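You operate a simulated robot arm through the tools that you are given. There is no shell and no other tool. Be economical: measure what you need, move in short steps, check, and stop when the job is done.

Carry out the task below with a simulated two-armed robot. There is one attempt and no reset: what you move stays moved.

TASK
Stack the steel box marked "supply" from the top of the right stand on top of the steel box that says "feed". Shut the homogeniser drawer. Take the wide blue bottle from the wide drip shelf and put it in the purple crate. Do these in any order.

It is judged by the outcome, as a careful person would: the job done as asked, and still so three seconds after it is handed in. It fails if anything else is knocked over, pushed out of place, dropped, spilled or broken.

THE ROBOT
Two 7-joint arms with vacuum grippers on one trunk, on a base that drives. Base frame: it is fixed to the floor where the robot stands at the start and does not move with it; the origin is under the middle of the robot, x ahead of it, y to its left, z up; the surface under the hand at the start is at about z = 850. Readings come in mm, rad, newtons and seconds.
The left shoulder is at the start at [70, 174, 1229], the right one opposite. With the tool pointing down near the work surface each hand reaches from about 280 to 800 mm from the robot's upright axis, wherever it stands, measured 20 degrees to its own side. Places, roughly: homogeniser drawer [-2100, -4100, 600]; purple crate [-3500, -5000, 750]; wide blue bottle (7x7x15 cm) [-5000, -7200, 900]. Payload 3.5 kg a hand.
Tool frame (each hand has its own): the origin (TCP) lies in the middle of the cups' lips, and z points out of the cups. The gripper has 2 cups of 32 mm across, covering 32 by 80 mm (tool x, y); the bellows give 10 mm. With the vacuum on, a cup seals on a smooth face that it is pressed against (1 to 4 N); it does not hold porous or soft things. The pull reaches 76 N.
Orientation is that of the tool frame in the base frame, as a unit quaternion [x, y, z, w]. With the cups facing straight down, the tool's x points along the base's -x, its y along +y and its z along -z.

THE INTERFACE
- The arms move only by the tool step_arm. It takes "left_motion", "right_motion" or both (then of equal length, played together; a hand with none holds still); each is a list of rows, each an object (a shift or turn left out is 0, a gripper value left out holds the last) with "slide": the shift along the tool's x, y, z in mm, a list of three; "dr": the turn, a rotation vector about the tool's x, y, z in rad, a list of three. In form: [{"slide": [dx, dy, dz], "dr": [wx, wy, wz]}, ...]. A call has 1 to 8 rows; each row is the pose to reach, as a shift and turn from the pose commanded when the call began, along the tool's axes at that moment. "left_vac" and "right_vac" are, for a hand that has rows, the vacuum: 1 switches it on, 0 off, set as the call begins (left out, the last holds). A row lasts 0.2 s, in which the tool goes at most 50 mm and 0.15 rad; a call with a longer step from one row to the next is refused whole, and so is a gripper value outside its range. Where a pose cannot be reached the arm comes as near as it can. A force on the tool above 40 N (or 10 N above the force at the start of the call, whichever is more), or a blocked arm, ends the call early, and 0.2 s more pass. The pull builds up within a second once a cup has sealed. Time passes only in rows, and 0.2 s behind the last, so rows that repeat a pose give it time. The reply holds the time, the measured pose of the TCP, the force on the tool along the base axes and the pull of the vacuum, in the units named above and with some noise, with the torque about the TCP (base axes, N m) and any sound that the robot's microphone picked up, and new pictures: "show" is both (left out), scene, wrist or none (wrist: the cameras of the hands that moved).
- Cameras (640 x 400 px; columns grow to the right, rows downward): "scene" is now at [130.1, -28.5, 1538.4]; the picture's right is [-0.34, -0.94, 0.00], its down [-0.63, 0.22, -0.75] and it looks along [0.70, -0.25, -0.67] (base axes); focal length 278 px, centre (320, 200). "left" rides on the left gripper at [74, -19, -110] in its tool frame; the picture's right is [0.25, 0.97, 0.00], its down [-0.77, 0.20, -0.60] and it looks along [-0.58, 0.15, 0.80] (tool axes); focal length 218 px, centre (320, 200). "right" rides on the right gripper at [74, 19, -110] in its tool frame; the picture's right is [-0.25, 0.97, 0.00], its down [-0.77, -0.20, -0.60] and it looks along [-0.58, -0.15, 0.80] (tool axes); focal length 218 px, centre (320, 200). There is no depth. A picture from a camera that has moved, and an enlarged one, comes with that camera's place and axes in the base frame and with its lens.
- raise_lower(by): slides the trunk up (or, below 0, down) by that many mm; the arms and the scene camera ride with it, the base frame stays. It gives what a move gives, with no picture.
- drive_base(legs): drives the robot by 1 to 6 legs, each [ahead, turn to the left] in mm and rad, along the robot's own axes; the way and the turn of a leg run together, so that a leg with both is an arc; at most 1500 mm and 3.142 rad a leg. The arms and the cameras ride along, it lands a little off, and it stops where it bumps. It gives what a move gives, and a new picture of the scene camera.
- head_to(pan, tilt): turns the head with the scene camera to pan (to the left, within 1.501 rad either way) and tilt (down, from -0.506 to 1.204), counted from straight ahead of the robot. It gives what a move gives, and a new picture of the scene camera.
- zoom(camera, box): a new picture of the part [left, top, right, bottom] of that camera's present view, enlarged. It takes no simulated time.
- close_job(): hands the job in; it is judged then, once.

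Work in short steps. Places have to be worked out from the pictures, the camera data and where the tool is seen: move nearer, look again, correct. Check each grasp and each placing, and mend what went wrong. You have 165 turns and 260 pictures in all, those below and enlarged ones among them. Switch the vacuum off and draw the arms clear of the work before you hand the job in, unless the task says otherwise; then end with one line.

The tools are called after "Call:" as a command line: name --argument value ..., lists and objects as JSON in quotes. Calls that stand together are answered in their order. step_arm: Moves the arms, as the interface text tells. Its arguments: {"type":"object","properties":{"left_motion":{"type":"array"},"left_vac":{"type":"number"},"right_motion":{"type":"array"},"right_vac":{"type":"number"},"show":{"type":"string","enum":["both","scene","wrist","none"]}},"required":[]} The other tools are called the same way: raise_lower (by) slides the trunk up or down; drive_base (legs) drives the base; head_to (pan, tilt) turns the head that bears the scene camera; zoom (camera, box) takes an enlarged picture of a part of a camera's view; close_job () hands the job in.

At the start:

```text
clock: 0.0
left_tcp_pos: [453.6, 72.9, 1195.6]
left_orientation: [-0.001, 1.0, 0.0, 0.0]
left_force: [0.6, 0.3, -0.1]
left_ft_torque: [0.03, 0.01, -0.01]
left_pull: 0.0
right_tcp_pos: [440.8, -456.7, 1226.1]
right_orientation: [0.0, 1.0, 0.0, 0.001]
right_force: [-0.4, -0.2, -0.2]
right_ft_torque: [0.02, -0.01, -0.02]
right_pull: 0.1
trunk travel left (down, up): [-725.0, 115.0]
robot x, y, heading: [-1.2, 3.3, 0.001]
head pan, tilt: [-0.344, 0.728]
```

scene: 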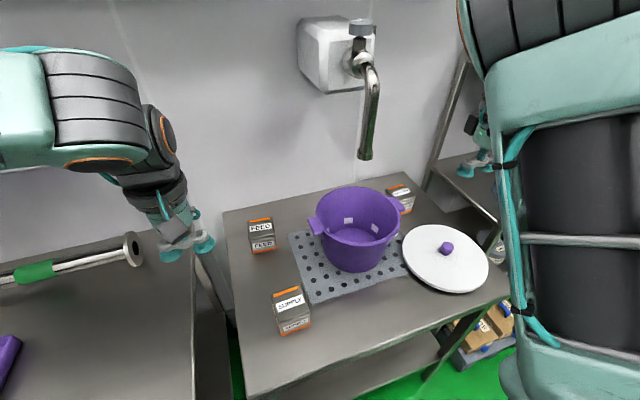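
right: 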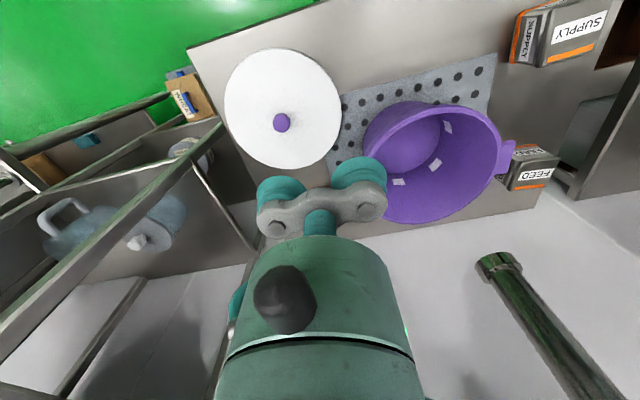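
left: 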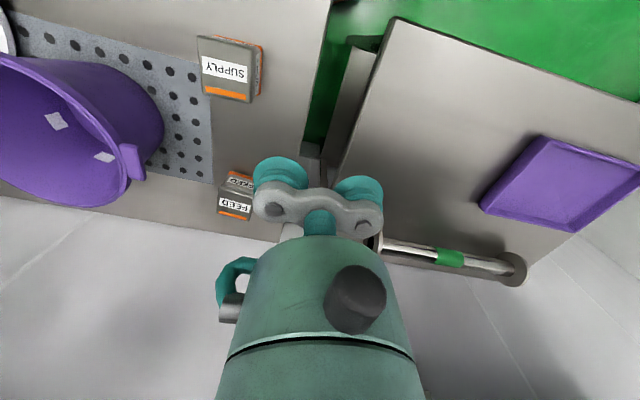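

I start by zooming in on the boxes on the stand to read their labels.

Call:
zoom --camera "scene" --box '[220, 170, 540, 370]'

Call:
head_to --pan -0.9 --tilt 0.6

Call:
head_to --pan 0.4 --tilt 0.6

```text
2.00 times, centred on (380, 270) of scene
camera zoom: at [130.1, -28.5, 1538.4], right [-0.34, -0.94, 0.0], down [-0.63, 0.22, -0.75], along [0.7, -0.25, -0.67], focal length 555 px, centre (200, 60)
```

zoom: 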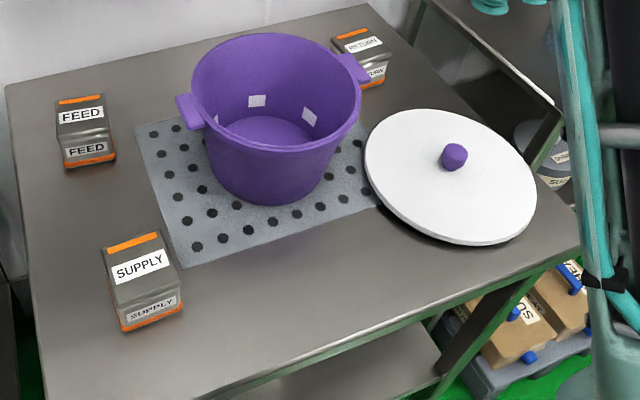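

```text
clock: 1.0
left_tcp_pos: [453.0, 73.6, 1195.1]
left_orientation: [0.0, 1.0, 0.001, 0.0]
left_force: [0.1, 0.7, 0.4]
left_ft_torque: [0.01, -0.03, 0.01]
left_pull: 0.1
right_tcp_pos: [441.3, -456.8, 1225.6]
right_orientation: [0.0, 1.0, 0.0, 0.001]
right_force: [0.5, -0.3, 0.3]
right_ft_torque: [0.0, 0.0, -0.01]
right_pull: 0.0
trunk travel left (down, up): [-725.0, 115.0]
robot x, y, heading: [-1.9, 3.0, -0.003]
head pan, tilt: [-0.901, 0.6]
camera scene: at [106.1, -69.4, 1549.4], right [-0.78, -0.62, 0.0], down [-0.35, 0.44, -0.82], along [0.51, -0.65, -0.57], focal length 278 px, centre (320, 200)
```

scene: 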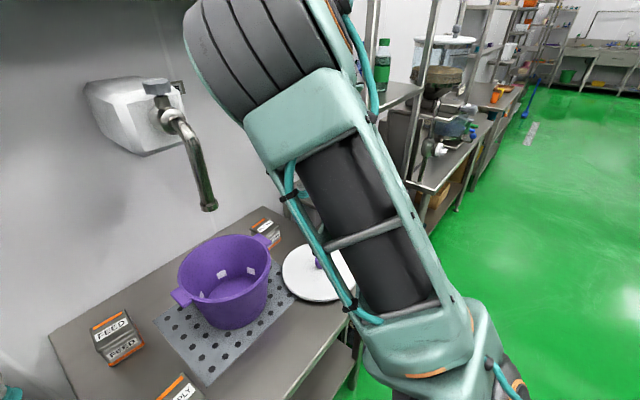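

```text
clock: 2.4
left_tcp_pos: [453.2, 72.8, 1194.6]
left_orientation: [0.0, 1.0, 0.0, 0.0]
left_force: [1.2, 0.0, -0.8]
left_ft_torque: [0.01, 0.03, -0.03]
left_pull: 0.1
right_tcp_pos: [440.5, -457.0, 1224.6]
right_orientation: [-0.001, 1.0, 0.0, 0.0]
right_force: [0.5, 0.4, -0.4]
right_ft_torque: [0.0, 0.03, 0.0]
right_pull: 0.0
trunk travel left (down, up): [-725.0, 115.0]
robot x, y, heading: [-4.9, -3.0, -0.001]
head pan, tilt: [0.4, 0.6]
camera scene: at [132.6, 34.1, 1549.4], right [0.39, -0.92, 0.0], down [-0.52, -0.22, -0.83], along [0.76, 0.32, -0.56], focal length 278 px, centre (320, 200)
```

scene: 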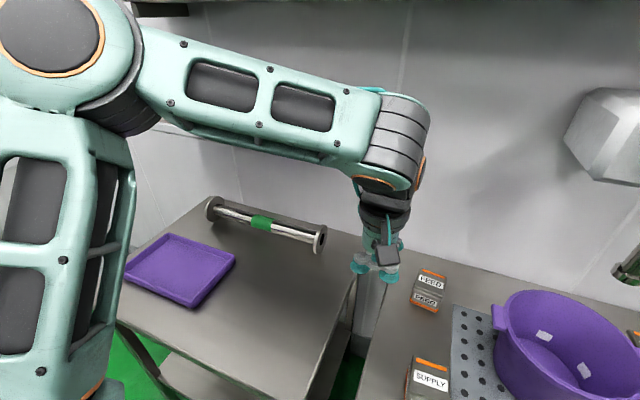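

The boxes read "feed" (back left), "supply" (front left) and "return", and all three are about 73 mm across. I estimate the top of the supply box at about (460, -73, 920), so I move the left hand above it and look.

Call:
step_arm --left_motion '[{"slide": [-2, -45, 0]}, {"slide": [-4, -90, 0]}, {"slide": [-7, -135, 0]}, {"slide": [-7, -146, 40]}, {"slide": [-7, -146, 85]}, {"slide": [-7, -146, 130]}, {"slide": [-7, -146, 170]}, {"slide": [-7, -146, 170]}]'

Call:
head_to --pan -0.1 --tilt 0.9

```text
clock: 4.2
left_tcp_pos: [459.0, -72.3, 1025.1]
left_orientation: [0.0, 1.0, 0.0, 0.0]
left_force: [-0.4, 0.3, 0.1]
left_ft_torque: [0.02, 0.01, -0.02]
left_pull: 0.1
right_tcp_pos: [440.7, -457.1, 1226.1]
right_orientation: [0.0, 1.0, 0.0, -0.001]
right_force: [-0.7, -0.1, 0.2]
right_ft_torque: [0.0, 0.0, -0.01]
right_pull: 0.0
trunk travel left (down, up): [-725.0, 115.0]
robot x, y, heading: [1.5, 1.1, 0.001]
head pan, tilt: [0.4, 0.6]
camera scene: at [131.8, 34.5, 1549.5], right [0.39, -0.92, 0.0], down [-0.52, -0.22, -0.83], along [0.76, 0.32, -0.56], focal length 278 px, centre (320, 200)
camera left: at [386.5, -91.6, 1133.9], right [-0.25, 0.97, 0.0], down [0.77, 0.2, 0.6], along [0.59, 0.15, -0.8], focal length 218 px, centre (320, 200)
```

scene: 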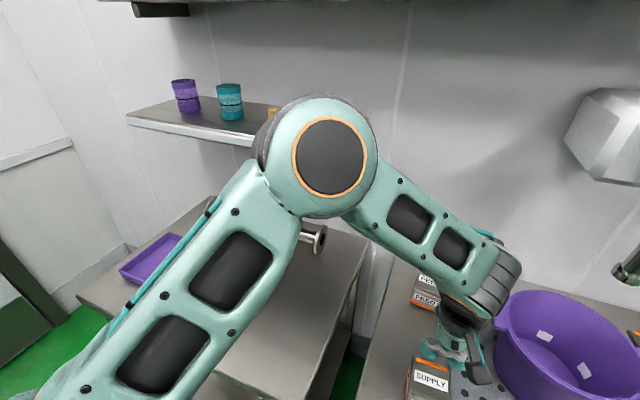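
left: 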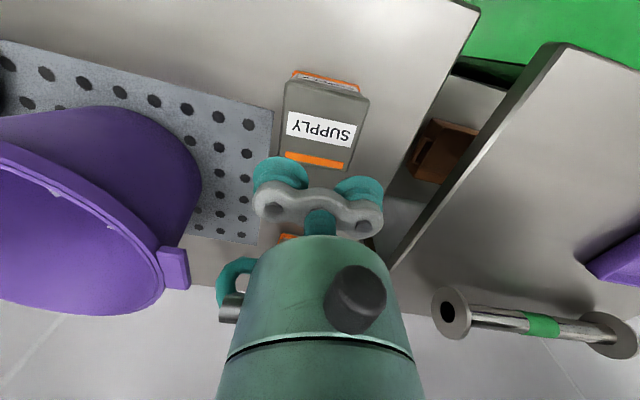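

```text
clock: 5.2
left_tcp_pos: [459.3, -71.8, 1023.5]
left_orientation: [0.0, 1.0, 0.001, 0.0]
left_force: [-0.3, 0.1, -0.1]
left_ft_torque: [-0.03, -0.05, -0.02]
left_pull: 0.0
right_tcp_pos: [441.1, -458.3, 1225.9]
right_orientation: [0.0, 1.0, -0.001, 0.0]
right_force: [0.2, -0.8, -0.4]
right_ft_torque: [-0.01, -0.02, 0.0]
right_pull: 0.0
trunk travel left (down, up): [-725.0, 115.0]
robot x, y, heading: [0.6, -1.3, 0.004]
head pan, tilt: [-0.099, 0.901]
camera scene: at [126.5, -7.8, 1524.6], right [-0.1, -1.0, 0.0], down [-0.78, 0.08, -0.62], along [0.62, -0.06, -0.78], focal length 278 px, centre (320, 200)
```

scene: 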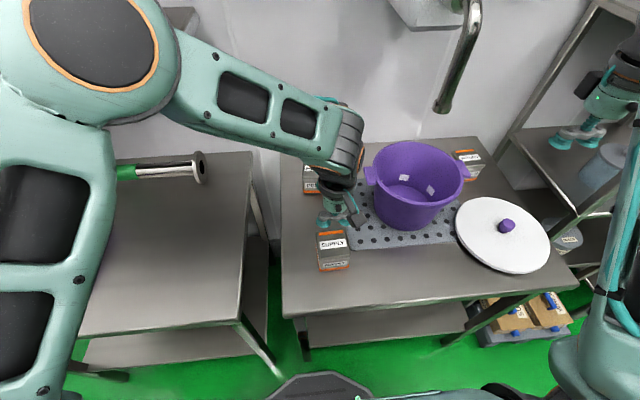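

The wrist view puts the supply box top at about (459, -71) and roughly square to the tool, so the hand is centred. I descend with the vacuum on and stop just above the estimated top.

Call:
step_arm --left_motion '[{"slide": [0, 1, 40]}, {"slide": [0, 1, 75]}, {"slide": [0, 1, 95]}, {"slide": [0, 1, 100]}, {"slide": [0, 1, 104]}, {"slide": [0, 1, 106]}, {"slide": [0, 1, 106]}]' --left_vac 1

```text
clock: 6.2
left_tcp_pos: [461.5, -72.1, 928.8]
left_orientation: [-0.001, 1.0, -0.002, 0.005]
left_force: [-7.6, 4.6, 25.2]
left_ft_torque: [0.47, 0.37, 0.08]
left_pull: 75.3
right_tcp_pos: [438.3, -456.6, 1227.8]
right_orientation: [0.0, 1.0, -0.001, 0.001]
right_force: [0.4, -0.6, 1.1]
right_ft_torque: [0.0, -0.03, 0.02]
right_pull: 0.0
trunk travel left (down, up): [-725.0, 115.0]
robot x, y, heading: [2.7, 2.8, -0.001]
head pan, tilt: [-0.099, 0.901]
stopped in row 5 (left hand): the force on the tool passed its limit at 46 N (the readings are from after the stop); the commanded pose is now the measured one
camera scene: at [122.3, -6.7, 1525.2], right [-0.1, -1.0, 0.0], down [-0.78, 0.08, -0.62], along [0.62, -0.06, -0.78], focal length 278 px, centre (320, 200)
camera left: at [387.4, -91.6, 1037.0], right [-0.25, 0.97, -0.01], down [0.76, 0.21, 0.61], along [0.59, 0.15, -0.79], focal length 218 px, centre (320, 200)
```

scene: 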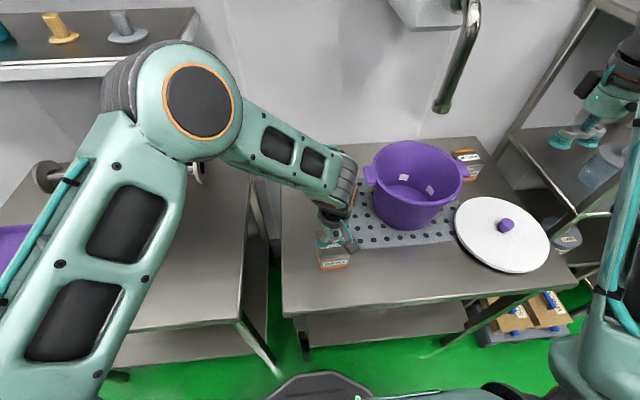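
left: 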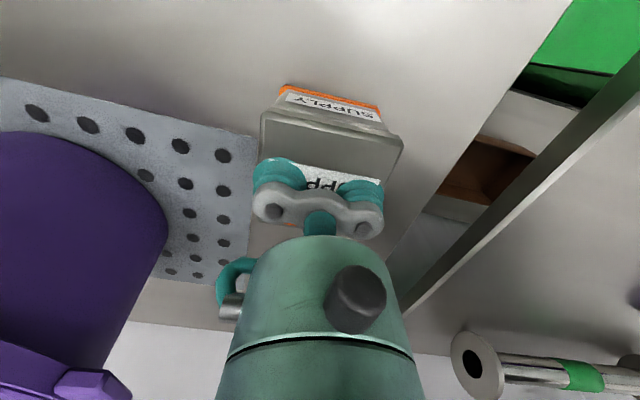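

The cups sealed with a pull of 75 N at z≈929. I lift the box gently.

Call:
step_arm --left_motion '[{"slide": [0, 0, -5]}, {"slide": [0, 0, -15]}, {"slide": [0, 0, -35]}, {"slide": [0, 0, -70]}, {"slide": [0, 0, -105]}, {"slide": [0, 0, -140]}, {"slide": [0, 0, -160]}, {"slide": [0, 0, -160]}]'

```text
clock: 8.0
left_tcp_pos: [463.2, -71.2, 1086.2]
left_orientation: [-0.001, 1.0, -0.001, 0.003]
left_force: [0.6, 0.5, -3.2]
left_ft_torque: [0.06, 0.0, -0.01]
left_pull: 75.3
right_tcp_pos: [440.7, -457.1, 1225.0]
right_orientation: [0.0, 1.0, 0.0, 0.0]
right_force: [-0.4, 0.3, 0.2]
right_ft_torque: [0.04, 0.01, 0.01]
right_pull: 0.1
trunk travel left (down, up): [-725.0, 115.0]
robot x, y, heading: [-1.2, -0.8, 0.004]
head pan, tilt: [-0.099, 0.901]
camera scene: at [126.6, -7.7, 1524.6], right [-0.1, -1.0, 0.0], down [-0.78, 0.08, -0.62], along [0.62, -0.06, -0.78], focal length 278 px, centre (320, 200)
camera left: at [389.4, -91.2, 1194.8], right [-0.25, 0.97, -0.01], down [0.77, 0.2, 0.61], along [0.59, 0.15, -0.79], focal length 218 px, centre (320, 200)
```

scene: 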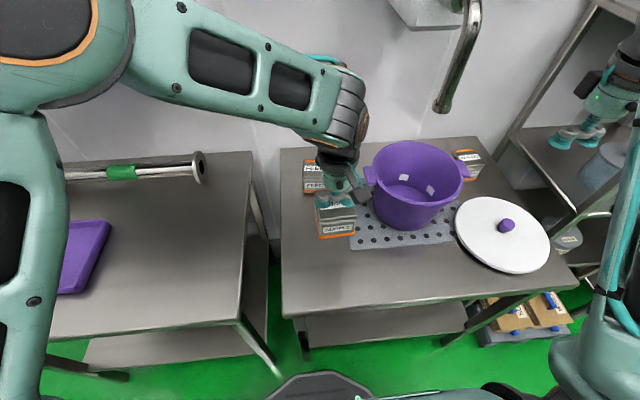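
left: 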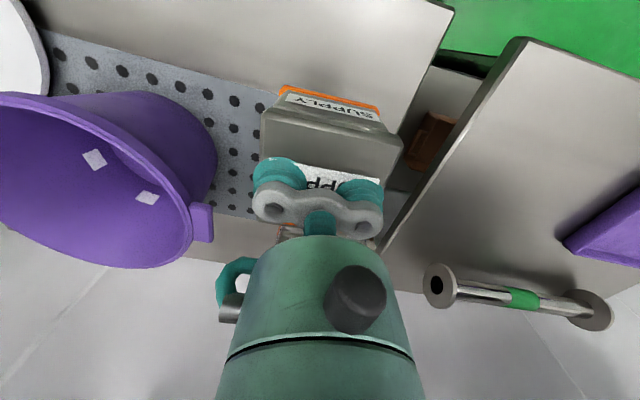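

The box is held and weighs little, about 0.3 kg. I zoom on the feed box to locate it more exactly.

Call:
zoom --camera "scene" --box '[270, 130, 398, 210]'

Call:
head_to --pan -0.344 --tilt 0.728

Call:
zoom --camera "scene" --box '[210, 180, 338, 260]'

```text
5.00 times, centred on (334, 170) of scene
camera zoom: at [126.6, -7.7, 1524.6], right [-0.1, -1.0, 0.0], down [-0.78, 0.08, -0.62], along [0.62, -0.06, -0.78], focal length 1388 px, centre (250, 350)
```

zoom: 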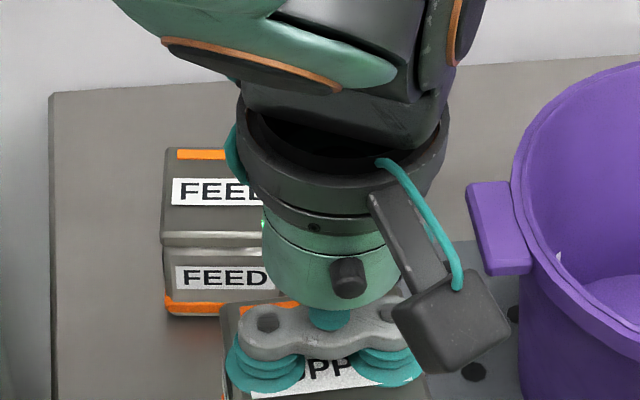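

```text
clock: 8.8
left_tcp_pos: [462.3, -72.3, 1085.6]
left_orientation: [-0.001, 1.0, -0.002, 0.002]
left_force: [0.6, 0.2, -3.5]
left_ft_torque: [0.01, 0.02, 0.0]
left_pull: 75.2
right_tcp_pos: [440.6, -456.4, 1225.7]
right_orientation: [0.0, 1.0, 0.0, 0.0]
right_force: [-0.7, -0.1, -0.4]
right_ft_torque: [-0.03, -0.03, 0.01]
right_pull: 0.0
trunk travel left (down, up): [-725.0, 115.0]
robot x, y, heading: [1.9, 0.9, 0.001]
head pan, tilt: [-0.344, 0.728]
camera scene: at [130.2, -28.5, 1538.4], right [-0.34, -0.94, 0.0], down [-0.63, 0.22, -0.75], along [0.7, -0.25, -0.67], focal length 278 px, centre (320, 200)
```

scene: 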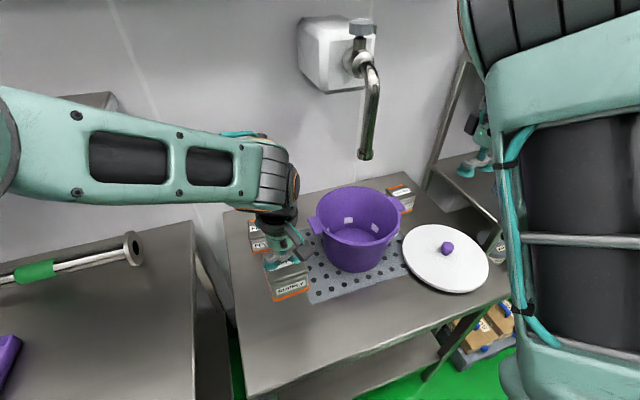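

```text
5.00 times, centred on (274, 220) of scene
camera zoom: at [130.2, -28.5, 1538.4], right [-0.34, -0.94, 0.0], down [-0.63, 0.22, -0.75], along [0.7, -0.25, -0.67], focal length 1388 px, centre (550, 100)
```

zoom: 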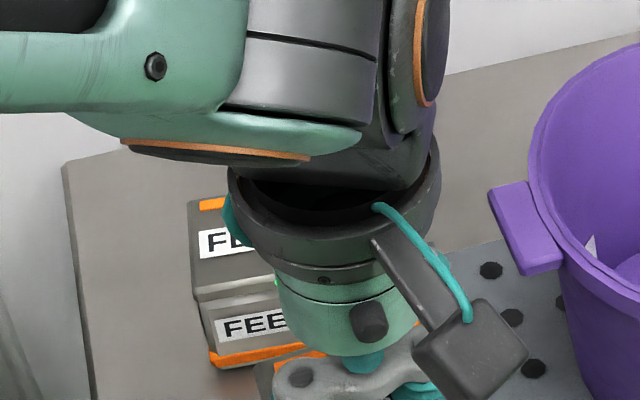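

The feed top is centred at about (716, -53, 932) with a yaw of about -0.1. The supply box sits about 4 mm in front of the TCP with a yaw of about +0.06, so I carry it above the feed box and turn it by -0.16 rad.

Call:
step_arm --left_motion '[{"slide": [-45, 3, 0]}, {"slide": [-90, 7, 0], "dr": [0, 0, 0.04]}, {"slide": [-135, 10, 0], "dr": [0, 0, 0.08]}, {"slide": [-180, 13, 0], "dr": [0, 0, 0.12]}, {"slide": [-225, 16, 0], "dr": [0, 0, 0.16]}, {"slide": [-257, 19, 0], "dr": [0, 0, 0.16]}, {"slide": [-257, 19, 0], "dr": [0, 0, 0.16]}]' --show "wrist"

Call:
head_to --pan -0.1 --tilt 0.728

Call:
zoom --camera "scene" --box '[260, 140, 388, 220]'

```text
clock: 10.4
left_tcp_pos: [696.1, -48.0, 1086.7]
left_orientation: [0.079, 0.997, 0.001, 0.004]
left_force: [1.0, 0.5, -4.2]
left_ft_torque: [-0.04, -0.02, 0.01]
left_pull: 75.4
left hand out of reach, approached as far as the arm can: row 5, 6, 7
right_tcp_pos: [439.0, -458.2, 1227.1]
right_orientation: [0.0, 1.0, 0.0, 0.0]
right_force: [-0.1, 1.0, -0.2]
right_ft_torque: [-0.01, 0.0, -0.02]
right_pull: 0.1
trunk travel left (down, up): [-725.0, 115.0]
robot x, y, heading: [-0.8, -1.6, 0.001]
head pan, tilt: [-0.344, 0.728]
camera left: at [620.1, -55.1, 1195.5], right [-0.1, 1.0, 0.0], down [0.79, 0.08, 0.61], along [0.61, 0.06, -0.79], focal length 218 px, centre (320, 200)
```

left: 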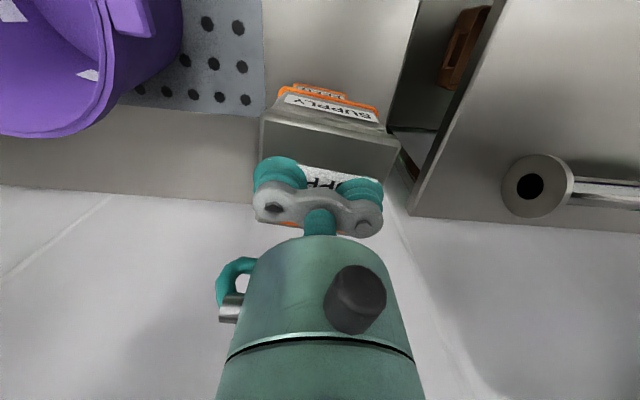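

```text
clock: 11.2
left_tcp_pos: [697.2, -48.1, 1085.6]
left_orientation: [0.08, 0.997, -0.001, 0.003]
left_force: [-0.3, -0.2, -3.4]
left_ft_torque: [0.03, 0.02, 0.0]
left_pull: 75.3
right_tcp_pos: [440.9, -458.1, 1226.0]
right_orientation: [0.0, 1.0, 0.0, 0.0]
right_force: [-0.6, -0.6, -0.5]
right_ft_torque: [-0.01, 0.01, 0.03]
right_pull: 0.0
trunk travel left (down, up): [-725.0, 115.0]
robot x, y, heading: [-0.6, -1.5, 0.002]
head pan, tilt: [-0.099, 0.728]
camera scene: at [135.4, -8.7, 1538.3], right [-0.1, -0.99, 0.0], down [-0.66, 0.07, -0.75], along [0.74, -0.07, -0.67], focal length 278 px, centre (320, 200)
```

scene: 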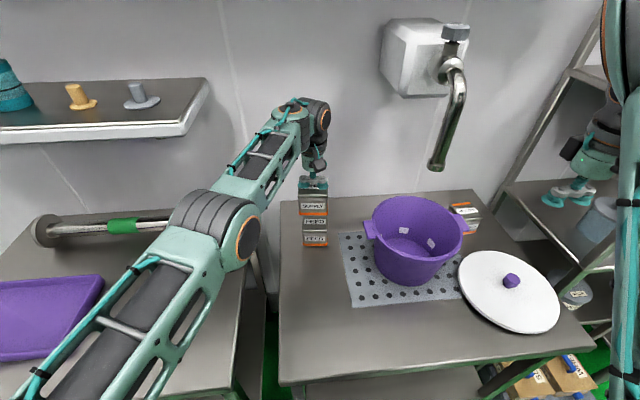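

```text
5.00 times, centred on (324, 180) of scene
camera zoom: at [135.4, -8.7, 1538.3], right [-0.1, -0.99, 0.0], down [-0.66, 0.07, -0.75], along [0.74, -0.07, -0.67], focal length 1388 px, centre (300, 300)
```

zoom: 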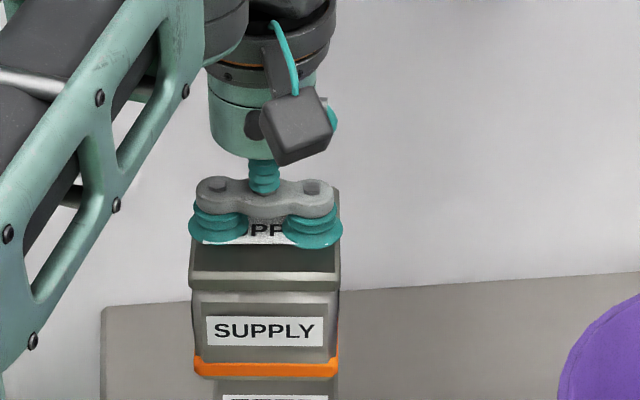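

The arm fell 23 mm short of the target. I drive the base 40 mm ahead, with the table edge about 100 mm beyond the base.

Call:
drive_base --legs '[[40, 0]]'

Call:
zoom --camera "scene" --box '[244, 160, 404, 260]'

```text
clock: 12.0
left_tcp_pos: [731.1, -47.6, 1091.2]
left_orientation: [0.08, 0.997, -0.002, 0.006]
left_force: [-1.2, -0.2, -2.3]
left_ft_torque: [-0.01, -0.05, 0.03]
left_pull: 75.0
right_tcp_pos: [474.1, -457.4, 1227.3]
right_orientation: [0.0, 1.0, 0.0, 0.003]
right_force: [-1.1, -0.2, 0.5]
right_ft_torque: [0.01, -0.02, 0.04]
right_pull: 0.1
trunk travel left (down, up): [-725.0, 115.0]
robot x, y, heading: [39.9, 1.8, 0.002]
head pan, tilt: [-0.099, 0.728]
camera scene: at [167.1, -8.5, 1539.2], right [-0.1, -0.99, 0.0], down [-0.66, 0.07, -0.75], along [0.75, -0.07, -0.66], focal length 278 px, centre (320, 200)
```

scene: 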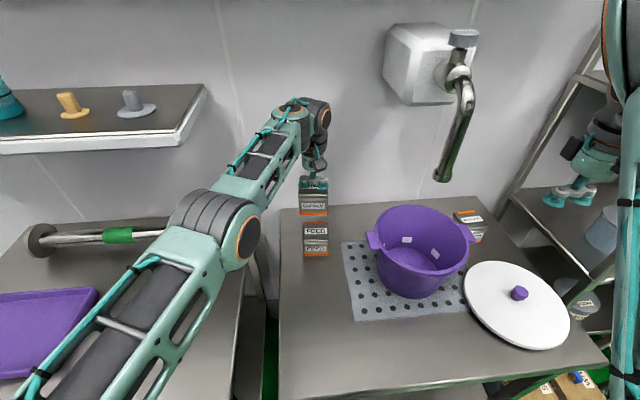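

```text
4.00 times, centred on (324, 210) of scene
camera zoom: at [167.1, -8.5, 1539.2], right [-0.1, -0.99, 0.0], down [-0.66, 0.07, -0.75], along [0.75, -0.07, -0.66], focal length 1110 px, centre (304, 160)
```

zoom: 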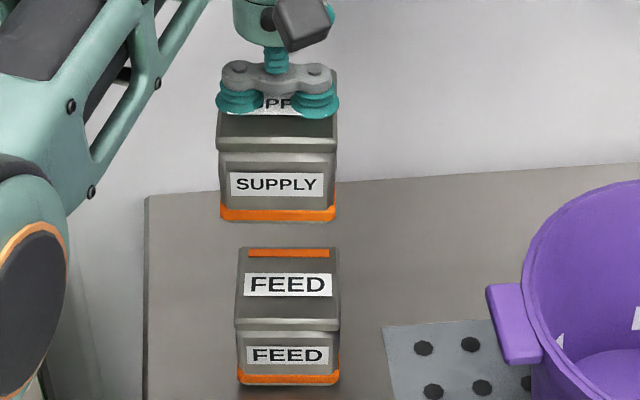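

Now the feed box is well seen, centred at about (720, -51) with a yaw of about -0.09. I hold still for a moment to let things settle and to see the actual commanded pose.

Call:
step_arm --left_motion '[{"slide": [0, 0, 0]}, {"slide": [0, 0, 0]}, {"slide": [0, 0, 0]}]' --show "none"

Call:
zoom --camera "scene" --box '[260, 165, 388, 265]'

```text
clock: 12.8
left_tcp_pos: [738.0, -48.5, 1085.4]
left_orientation: [0.081, 0.997, -0.002, 0.003]
left_force: [0.6, 0.6, -4.3]
left_ft_torque: [0.01, 0.05, 0.02]
left_pull: 75.8
right_tcp_pos: [481.8, -458.8, 1225.7]
right_orientation: [0.001, 1.0, 0.0, -0.001]
right_force: [-0.6, 0.0, -0.8]
right_ft_torque: [0.01, 0.07, -0.01]
right_pull: 0.1
trunk travel left (down, up): [-725.0, 115.0]
robot x, y, heading: [37.3, 0.9, -0.002]
head pan, tilt: [-0.099, 0.728]
```

```text
4.00 times, centred on (324, 215) of scene
camera zoom: at [176.7, -9.0, 1538.1], right [-0.1, -0.99, 0.0], down [-0.66, 0.07, -0.75], along [0.74, -0.07, -0.67], focal length 1110 px, centre (304, 140)
```

zoom: 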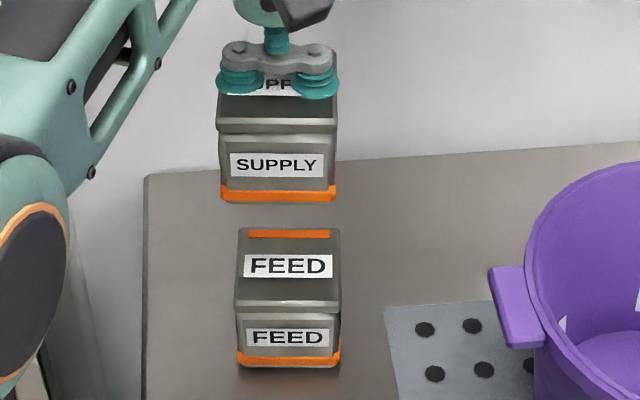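

Comparing the front edges, the supply box needs to shift by about (-15, -4) mm, and the yaw already matches. I move that way and come down to about 20 mm above the feed box.

Call:
step_arm --left_motion '[{"slide": [14, -6, 0]}, {"slide": [14, -6, 30]}, {"slide": [14, -6, 60]}, {"slide": [14, -6, 65]}, {"slide": [14, -6, 65]}, {"slide": [14, -6, 65]}]' --show "none"

Call:
zoom --camera "scene" --box '[260, 165, 388, 265]'

Call:
zoom --camera "left" --box '[200, 40, 456, 200]'

```text
clock: 14.2
left_tcp_pos: [722.0, -49.2, 1020.9]
left_orientation: [0.081, 0.997, -0.001, 0.004]
left_force: [0.1, 0.4, -4.0]
left_ft_torque: [-0.02, 0.02, 0.05]
left_pull: 75.6
right_tcp_pos: [480.7, -456.7, 1227.1]
right_orientation: [0.001, 1.0, 0.0, 0.0]
right_force: [0.6, -0.3, -0.4]
right_ft_torque: [0.02, -0.01, -0.02]
right_pull: 0.0
trunk travel left (down, up): [-725.0, 115.0]
robot x, y, heading: [41.0, 1.3, -0.001]
head pan, tilt: [-0.099, 0.728]
```

```text
4.00 times, centred on (324, 215) of scene
camera zoom: at [174.6, -8.6, 1538.4], right [-0.1, -0.99, 0.0], down [-0.66, 0.07, -0.75], along [0.74, -0.07, -0.67], focal length 1110 px, centre (304, 140)
```

zoom: 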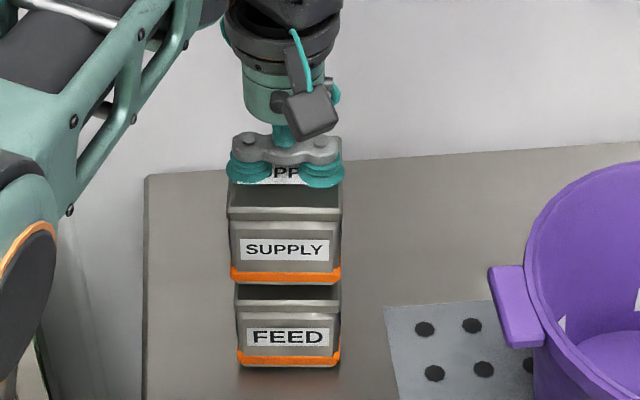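

```text
2.50 times, centred on (328, 120) of left
camera zoom: at [646.1, -58.1, 1130.4], right [-0.1, 1.0, 0.0], down [0.79, 0.08, 0.61], along [0.61, 0.05, -0.79], focal length 546 px, centre (300, 400)
```

zoom: 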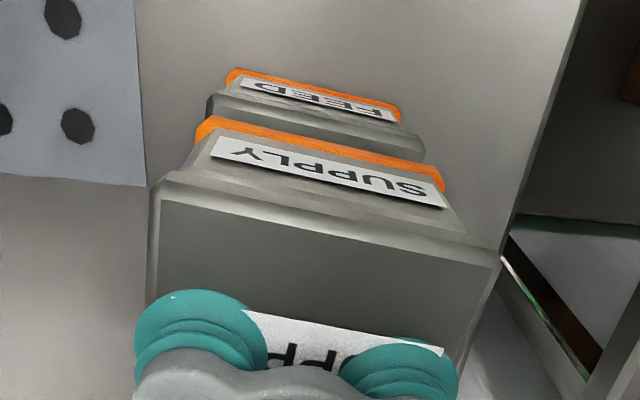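

The lateral alignment looks right, but the fore-aft offset differs between the two cameras (about 1 to 8 mm too far). I zoom tighter to settle it.

Call:
zoom --camera "scene" --box '[290, 200, 370, 260]'

Call:
zoom --camera "left" --box '[270, 55, 398, 135]'

```text
6.67 times, centred on (330, 230) of scene
camera zoom: at [174.6, -8.6, 1538.4], right [-0.1, -0.99, 0.0], down [-0.66, 0.07, -0.75], along [0.74, -0.07, -0.67], focal length 1851 px, centre (253, 0)
```

zoom: 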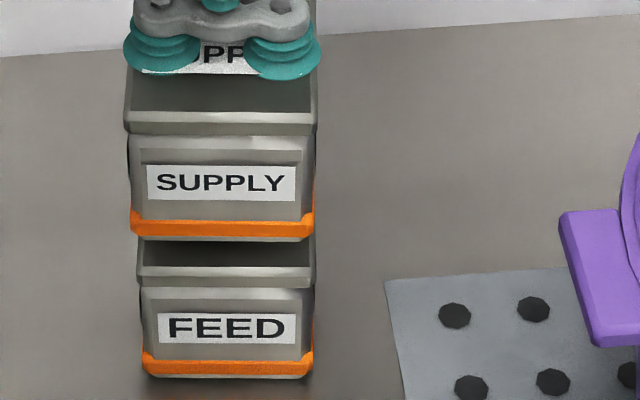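

```text
5.00 times, centred on (334, 95) of left
camera zoom: at [646.1, -58.1, 1130.4], right [-0.1, 1.0, 0.0], down [0.79, 0.08, 0.61], along [0.61, 0.05, -0.79], focal length 1091 px, centre (250, 725)
```

zoom: 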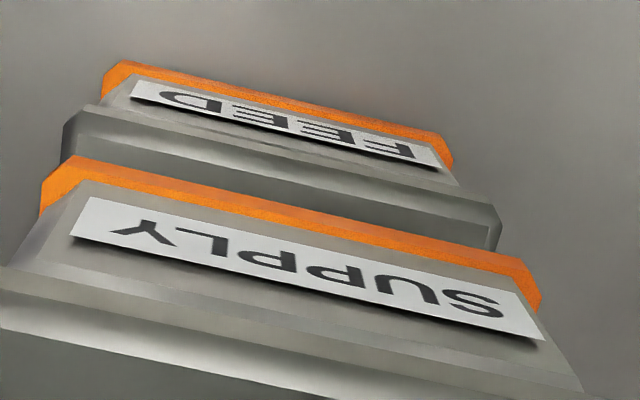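

Matching the same features in both views puts the fore-aft offset at only about +1.4 mm. I correct by 2 mm and lower slowly toward contact.

Call:
step_arm --left_motion '[{"slide": [2, 0, 6]}, {"slide": [2, 0, 12]}, {"slide": [2, 0, 15]}, {"slide": [2, 0, 17]}, {"slide": [2, 0, 19]}, {"slide": [2, 0, 20]}, {"slide": [2, 0, 20]}]' --show "none"

Call:
zoom --camera "scene" --box '[290, 200, 370, 260]'

```text
clock: 15.6
left_tcp_pos: [720.7, -50.6, 1008.3]
left_orientation: [0.08, 0.997, -0.002, 0.009]
left_force: [-5.1, 0.9, 15.5]
left_ft_torque: [-0.15, 0.32, -0.22]
left_pull: 75.8
right_tcp_pos: [478.4, -457.5, 1226.4]
right_orientation: [0.0, 1.0, 0.0, 0.001]
right_force: [0.0, -0.6, 0.7]
right_ft_torque: [0.01, -0.04, 0.02]
right_pull: 0.0
trunk travel left (down, up): [-725.0, 115.0]
robot x, y, heading: [37.1, -1.3, -0.001]
head pan, tilt: [-0.099, 0.728]
stopped in row 6 (left hand): the force on the tool passed its limit at 42 N (the readings are from after the stop); the commanded pose is now the measured one
```

```text
6.67 times, centred on (330, 230) of scene
camera zoom: at [171.9, -8.5, 1538.4], right [-0.1, -0.99, 0.0], down [-0.66, 0.07, -0.75], along [0.74, -0.07, -0.66], focal length 1851 px, centre (253, 0)
```

zoom: 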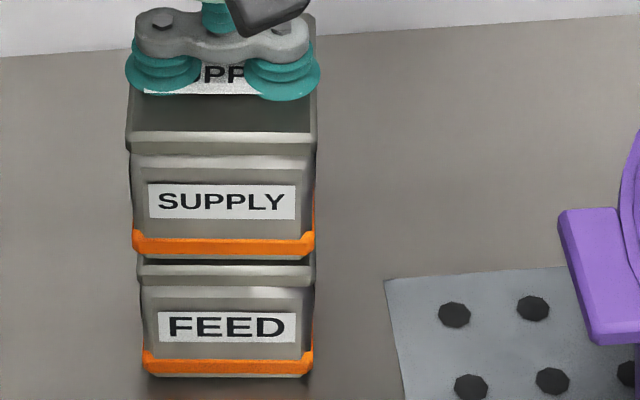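

The supply box is in contact on the feed box and aligned to within a couple of mm. I switch the vacuum off, wait a moment, then rise slowly.

Call:
step_arm --left_motion '[{"slide": [0, 0, 0]}, {"slide": [0, 0, 0]}, {"slide": [0, 0, -1]}, {"slide": [0, 0, -2]}, {"slide": [0, 0, -2]}, {"slide": [0, 0, -2]}]' --left_vac 0 --show "none"

Call:
step_arm --left_motion '[{"slide": [0, 0, -4]}, {"slide": [0, 0, -12]}, {"slide": [0, 0, -30]}, {"slide": [0, 0, -60]}, {"slide": [20, 5, -100]}, {"slide": [60, 10, -130]}, {"slide": [100, 20, -150]}, {"slide": [140, 30, -170]}]' --show "none"

Call:
zoom --camera "scene" --box '[260, 165, 388, 265]'

Call:
zoom --camera "left" --box '[0, 0, 640, 400]'

```text
clock: 17.0
left_tcp_pos: [721.6, -49.9, 1008.4]
left_orientation: [0.08, 0.997, -0.002, 0.008]
left_force: [-0.1, -0.5, 0.5]
left_ft_torque: [-0.01, 0.0, -0.02]
left_pull: 0.1
right_tcp_pos: [480.5, -457.7, 1226.8]
right_orientation: [0.0, 1.0, 0.001, 0.0]
right_force: [-0.2, 0.5, 1.0]
right_ft_torque: [0.03, 0.01, -0.01]
right_pull: 0.0
trunk travel left (down, up): [-725.0, 115.0]
robot x, y, heading: [40.0, 2.2, -0.004]
head pan, tilt: [-0.099, 0.728]
```

```text
refused: row 6 steps farther than a row can; nothing moved
```

```text
4.00 times, centred on (324, 215) of scene
camera zoom: at [174.1, -8.9, 1538.4], right [-0.1, -0.99, 0.0], down [-0.66, 0.07, -0.75], along [0.74, -0.07, -0.67], focal length 1110 px, centre (304, 140)
```

zoom: 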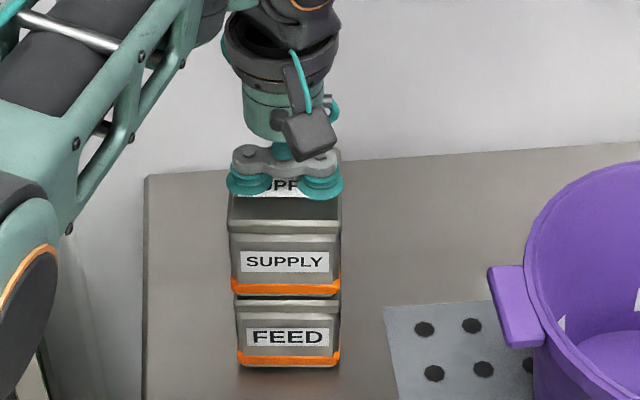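

```text
1.00 times, centred on (320, 200) of left (not enlarged: the box is as wide or as high as the picture)
camera zoom: at [645.1, -57.8, 1116.4], right [-0.1, 1.0, -0.01], down [0.78, 0.08, 0.62], along [0.61, 0.05, -0.79], focal length 218 px, centre (320, 200)
```

zoom: 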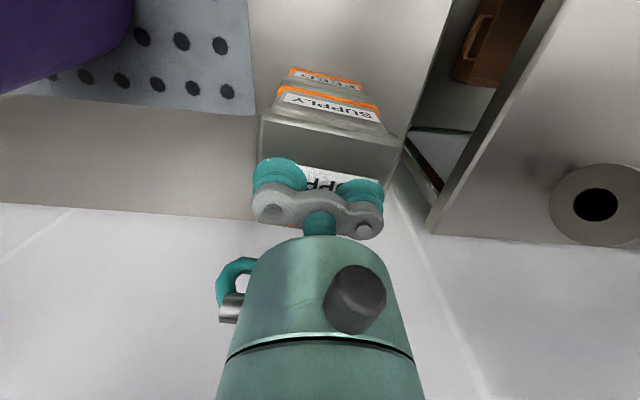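

The box is released and there is no force on the tool. I rise straight up and then pull back.

Call:
step_arm --left_motion '[{"slide": [0, 0, -4]}, {"slide": [0, 0, -12]}, {"slide": [0, 0, -30]}, {"slide": [0, 0, -60]}, {"slide": [5, 0, -100]}, {"slide": [25, 0, -140]}, {"slide": [60, 0, -160]}, {"slide": [105, 0, -170]}]' --show "scene"

Call:
zoom --camera "scene" --box '[260, 165, 388, 265]'

```text
clock: 19.0
left_tcp_pos: [613.8, -20.6, 1110.8]
left_orientation: [0.065, 0.996, -0.016, -0.06]
left_force: [-0.6, 0.4, 0.1]
left_ft_torque: [0.02, 0.01, -0.01]
left_pull: 0.1
right_tcp_pos: [481.1, -459.5, 1226.6]
right_orientation: [0.001, 1.0, 0.0, 0.001]
right_force: [0.0, 0.3, -0.8]
right_ft_torque: [0.0, 0.0, -0.04]
right_pull: 0.1
trunk travel left (down, up): [-725.0, 115.0]
robot x, y, heading: [41.2, -1.7, -0.005]
head pan, tilt: [-0.099, 0.728]
stopped in row 8 (left hand): the arm was blocked; the commanded pose is now the measured one
camera scene: at [175.1, -9.4, 1538.4], right [-0.1, -0.99, 0.0], down [-0.66, 0.07, -0.75], along [0.74, -0.07, -0.67], focal length 278 px, centre (320, 200)
```

scene: 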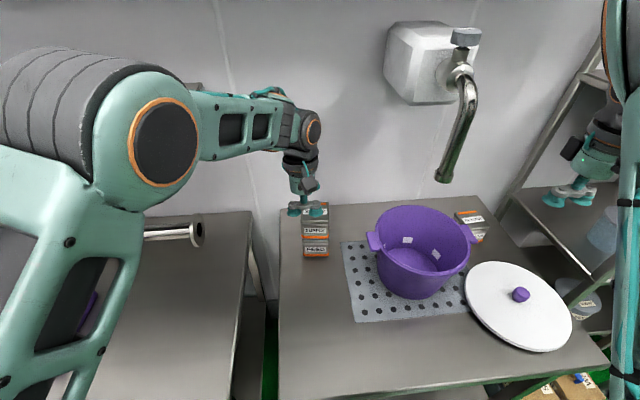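

```text
4.00 times, centred on (324, 215) of scene
camera zoom: at [175.1, -9.4, 1538.4], right [-0.1, -0.99, 0.0], down [-0.66, 0.07, -0.75], along [0.74, -0.07, -0.67], focal length 1110 px, centre (304, 140)
```

zoom: 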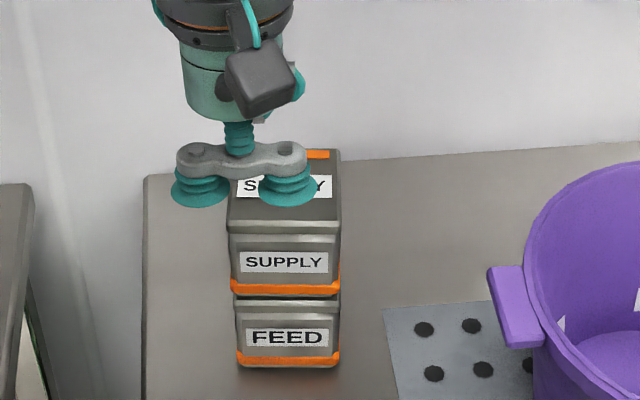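

The stack stands well. The arm reported a block, so I look left to see whether the elbow is near the wall shelf.

Call:
head_to --pan 0.55 --tilt 0.35

```text
clock: 20.0
left_tcp_pos: [613.7, -19.1, 1112.2]
left_orientation: [0.065, 0.996, -0.015, -0.06]
left_force: [0.4, 0.0, -0.7]
left_ft_torque: [0.0, -0.01, -0.01]
left_pull: 0.1
right_tcp_pos: [479.5, -458.7, 1226.5]
right_orientation: [0.001, 1.0, 0.0, 0.0]
right_force: [0.0, -0.4, 0.0]
right_ft_torque: [0.03, 0.0, 0.0]
right_pull: 0.0
trunk travel left (down, up): [-725.0, 115.0]
robot x, y, heading: [41.0, 4.1, 0.002]
head pan, tilt: [0.55, 0.351]
camera scene: at [170.5, 47.8, 1572.1], right [0.52, -0.85, 0.0], down [-0.29, -0.18, -0.94], along [0.8, 0.49, -0.34], focal length 278 px, centre (320, 200)
```

scene: 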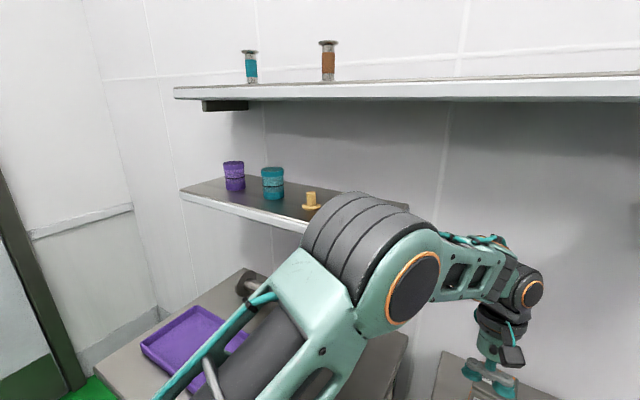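

The elbow is close to the lower wall shelf's front edge. Driving straight back takes it away from both the shelf and the stack.

Call:
drive_base --legs '[[-450, 0]]'

```text
clock: 22.7
left_tcp_pos: [164.1, -21.6, 1111.9]
left_orientation: [0.07, 0.996, -0.017, -0.06]
left_force: [0.9, -0.3, 0.7]
left_ft_torque: [0.03, 0.01, 0.01]
left_pull: 0.1
right_tcp_pos: [28.1, -460.3, 1226.0]
right_orientation: [0.005, 1.0, 0.001, 0.0]
right_force: [-0.6, 0.1, 0.3]
right_ft_torque: [-0.02, -0.02, 0.02]
right_pull: 0.0
trunk travel left (down, up): [-725.0, 115.0]
robot x, y, heading: [-411.2, -1.7, -0.01]
head pan, tilt: [0.55, 0.351]
camera scene: at [-277.8, 49.4, 1572.1], right [0.51, -0.86, 0.0], down [-0.3, -0.18, -0.94], along [0.8, 0.48, -0.34], focal length 278 px, centre (320, 200)
```

scene: 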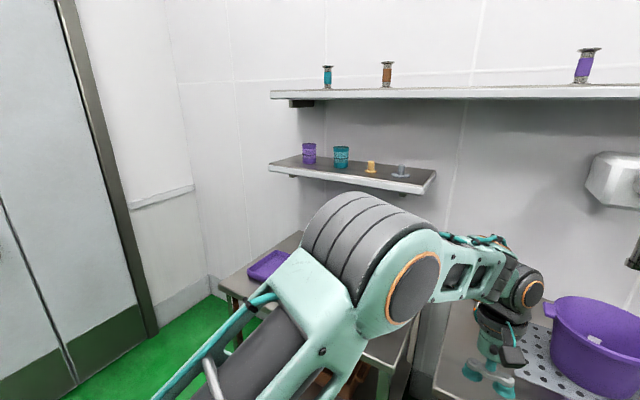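

Everything on the shelf still stands. I tuck the left hand back and straighten it.

Call:
step_arm --left_motion '[{"slide": [30, 20, -10], "dr": [-0.006, -0.02, -0.023]}, {"slide": [60, 45, -25], "dr": [-0.011, -0.04, -0.046]}, {"slide": [85, 65, -45], "dr": [-0.017, -0.06, -0.07]}, {"slide": [110, 85, -65], "dr": [-0.023, -0.08, -0.093]}, {"slide": [135, 105, -85], "dr": [-0.03, -0.1, -0.12]}, {"slide": [160, 120, -100], "dr": [-0.034, -0.12, -0.14]}]' --show "none"

Call:
head_to --pan -1.4 --tilt 0.4

```text
clock: 24.1
left_tcp_pos: [32.0, 124.1, 1227.1]
left_orientation: [-0.001, 1.0, 0.0, 0.001]
left_force: [-0.1, 0.0, 1.3]
left_ft_torque: [-0.01, 0.02, 0.0]
left_pull: 0.0
right_tcp_pos: [24.8, -457.9, 1227.2]
right_orientation: [0.005, 1.0, -0.001, 0.001]
right_force: [-1.2, 0.3, -0.1]
right_ft_torque: [-0.02, 0.0, -0.01]
right_pull: 0.1
trunk travel left (down, up): [-725.0, 115.0]
robot x, y, heading: [-407.5, 3.3, -0.012]
head pan, tilt: [0.55, 0.351]
```

```text
clock: 26.0
left_tcp_pos: [33.7, 122.9, 1227.8]
left_orientation: [0.0, 1.0, 0.0, 0.0]
left_force: [-0.3, 0.3, 0.1]
left_ft_torque: [-0.01, 0.01, 0.01]
left_pull: 0.0
right_tcp_pos: [25.9, -459.7, 1226.0]
right_orientation: [0.005, 1.0, 0.0, 0.0]
right_force: [-0.2, 0.7, 0.0]
right_ft_torque: [-0.01, -0.01, -0.03]
right_pull: 0.0
trunk travel left (down, up): [-725.0, 115.0]
robot x, y, heading: [-411.0, 0.3, -0.007]
head pan, tilt: [-1.4, 0.4]
camera scene: at [-343.7, -89.7, 1567.6], right [-0.99, -0.16, 0.0], down [-0.06, 0.38, -0.92], along [0.15, -0.91, -0.39], focal length 278 px, centre (320, 200)
```

scene: 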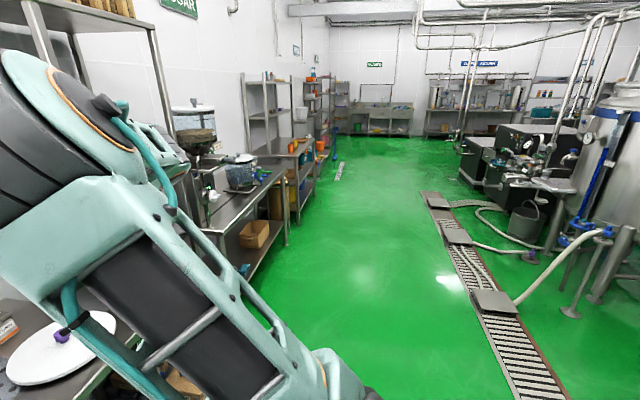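

The shut-in area by the table is done; now for the homogeniser, which projects to the machine on the right of the aisle. I turn right to face down the aisle and look ahead.

Call:
drive_base --legs '[[0, -1.56]]'

Call:
head_to --pan -0.35 --tilt 0.25

Call:
zoom --camera "scene" --box '[160, 80, 416, 240]'

```text
clock: 30.2
left_tcp_pos: [-273.6, -438.1, 1227.8]
left_orientation: [0.695, 0.719, -0.001, 0.0]
left_force: [0.1, -0.4, -0.1]
left_ft_torque: [0.02, 0.01, -0.01]
left_pull: 0.1
right_tcp_pos: [-856.4, -449.5, 1226.5]
right_orientation: [0.698, 0.716, 0.0, 0.0]
right_force: [-0.1, -0.5, 0.2]
right_ft_torque: [0.01, 0.0, -0.02]
right_pull: 0.1
trunk travel left (down, up): [-725.0, 115.0]
robot x, y, heading: [-412.2, 4.5, -1.546]
head pan, tilt: [-1.4, 0.4]
camera scene: at [-498.4, -66.0, 1567.6], right [-0.19, 0.98, 0.0], down [0.38, 0.08, -0.92], along [-0.9, -0.18, -0.39], focal length 278 px, centre (320, 200)
```

scene: 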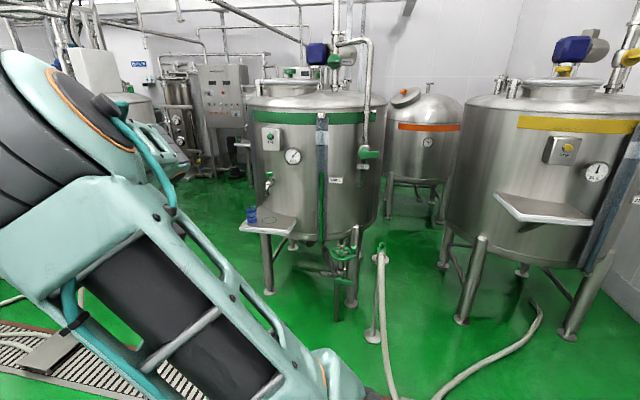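

```text
clock: 31.5
left_tcp_pos: [-275.6, -437.3, 1227.2]
left_orientation: [0.694, 0.72, 0.0, 0.001]
left_force: [-0.2, 0.1, 0.3]
left_ft_torque: [0.02, 0.0, -0.03]
left_pull: 0.0
right_tcp_pos: [-856.1, -449.5, 1226.3]
right_orientation: [0.698, 0.716, 0.0, 0.0]
right_force: [-0.1, 0.1, 0.1]
right_ft_torque: [0.0, 0.02, 0.0]
right_pull: 0.1
trunk travel left (down, up): [-725.0, 115.0]
robot x, y, heading: [-412.5, 5.4, -1.547]
head pan, tilt: [-0.351, 0.25]
camera scene: at [-437.9, -136.4, 1581.6], right [-0.95, 0.32, 0.0], down [0.08, 0.23, -0.97], along [-0.31, -0.92, -0.25], focal length 278 px, centre (320, 200)
```

scene: 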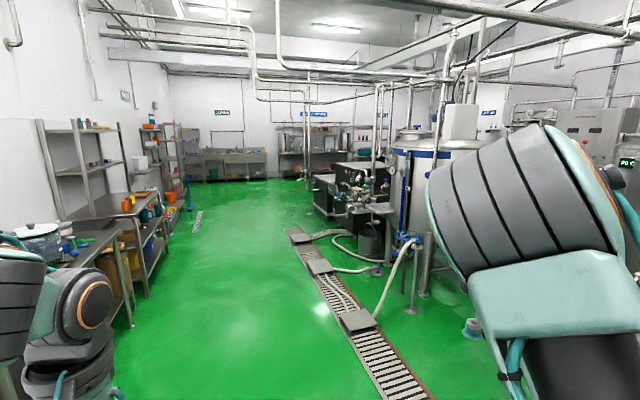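

```text
2.50 times, centred on (288, 160) of scene
camera zoom: at [-437.9, -136.4, 1581.6], right [-0.95, 0.32, 0.0], down [0.08, 0.23, -0.97], along [-0.31, -0.92, -0.25], focal length 694 px, centre (400, 300)
```

zoom: 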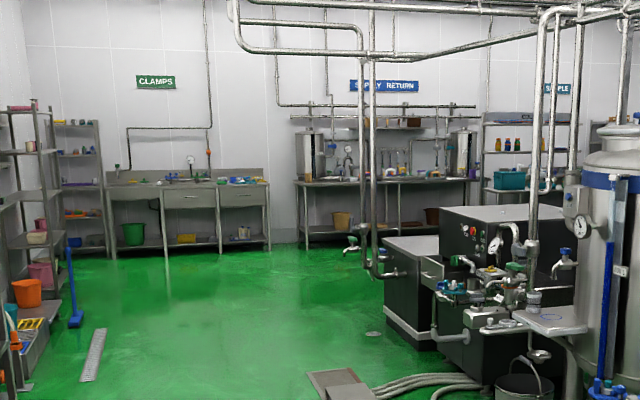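

I now see the homogeniser (black machine) on the right of the aisle. I drive down the open aisle to get alongside it.

Call:
drive_base --legs '[[0, -0.03], [1500, 0], [1000, 0]]'

Call:
head_to --pan -0.6 --tilt 0.4

```text
clock: 44.2
left_tcp_pos: [-304.6, -2984.0, 1228.5]
left_orientation: [0.705, 0.709, 0.0, 0.0]
left_force: [-0.1, 0.5, -0.7]
left_ft_torque: [-0.01, 0.03, 0.04]
left_pull: 0.0
right_tcp_pos: [-886.1, -2977.8, 1225.7]
right_orientation: [0.709, 0.705, -0.001, 0.0]
right_force: [0.4, -0.6, 0.5]
right_ft_torque: [-0.01, -0.03, 0.03]
right_pull: 0.0
trunk travel left (down, up): [-725.0, 115.0]
robot x, y, heading: [-428.6, -2538.4, -1.572]
head pan, tilt: [-0.351, 0.25]
camera scene: at [-458.0, -2677.2, 1581.7], right [-0.94, 0.35, 0.0], down [0.09, 0.23, -0.97], along [-0.34, -0.91, -0.25], focal length 278 px, centre (320, 200)
```

scene: 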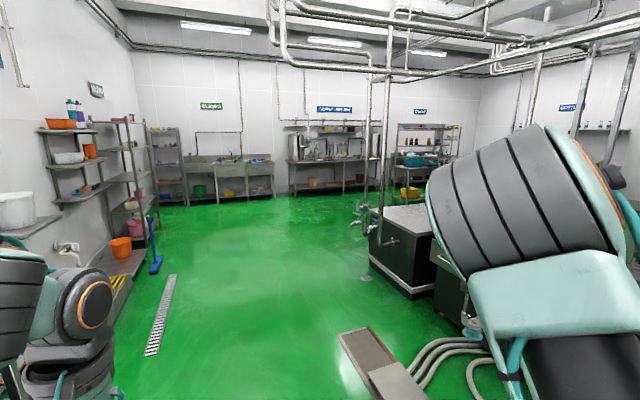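

```text
clock: 45.0
left_tcp_pos: [-302.7, -2983.5, 1228.1]
left_orientation: [0.705, 0.709, 0.001, -0.001]
left_force: [0.1, -0.1, -0.1]
left_ft_torque: [-0.01, 0.0, 0.0]
left_pull: 0.0
right_tcp_pos: [-885.1, -2979.2, 1225.5]
right_orientation: [0.709, 0.705, 0.0, -0.001]
right_force: [0.0, -1.0, 1.2]
right_ft_torque: [0.03, -0.02, -0.03]
right_pull: 0.1
trunk travel left (down, up): [-725.0, 115.0]
robot x, y, heading: [-427.2, -2540.9, -1.576]
head pan, tilt: [-0.6, 0.4]
camera scene: at [-478.2, -2666.7, 1567.6], right [-0.82, 0.57, 0.0], down [0.22, 0.32, -0.92], along [-0.52, -0.76, -0.39], focal length 278 px, centre (320, 200)
```

scene: 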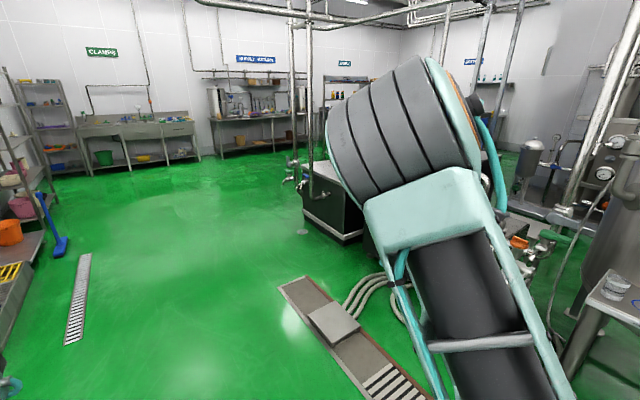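

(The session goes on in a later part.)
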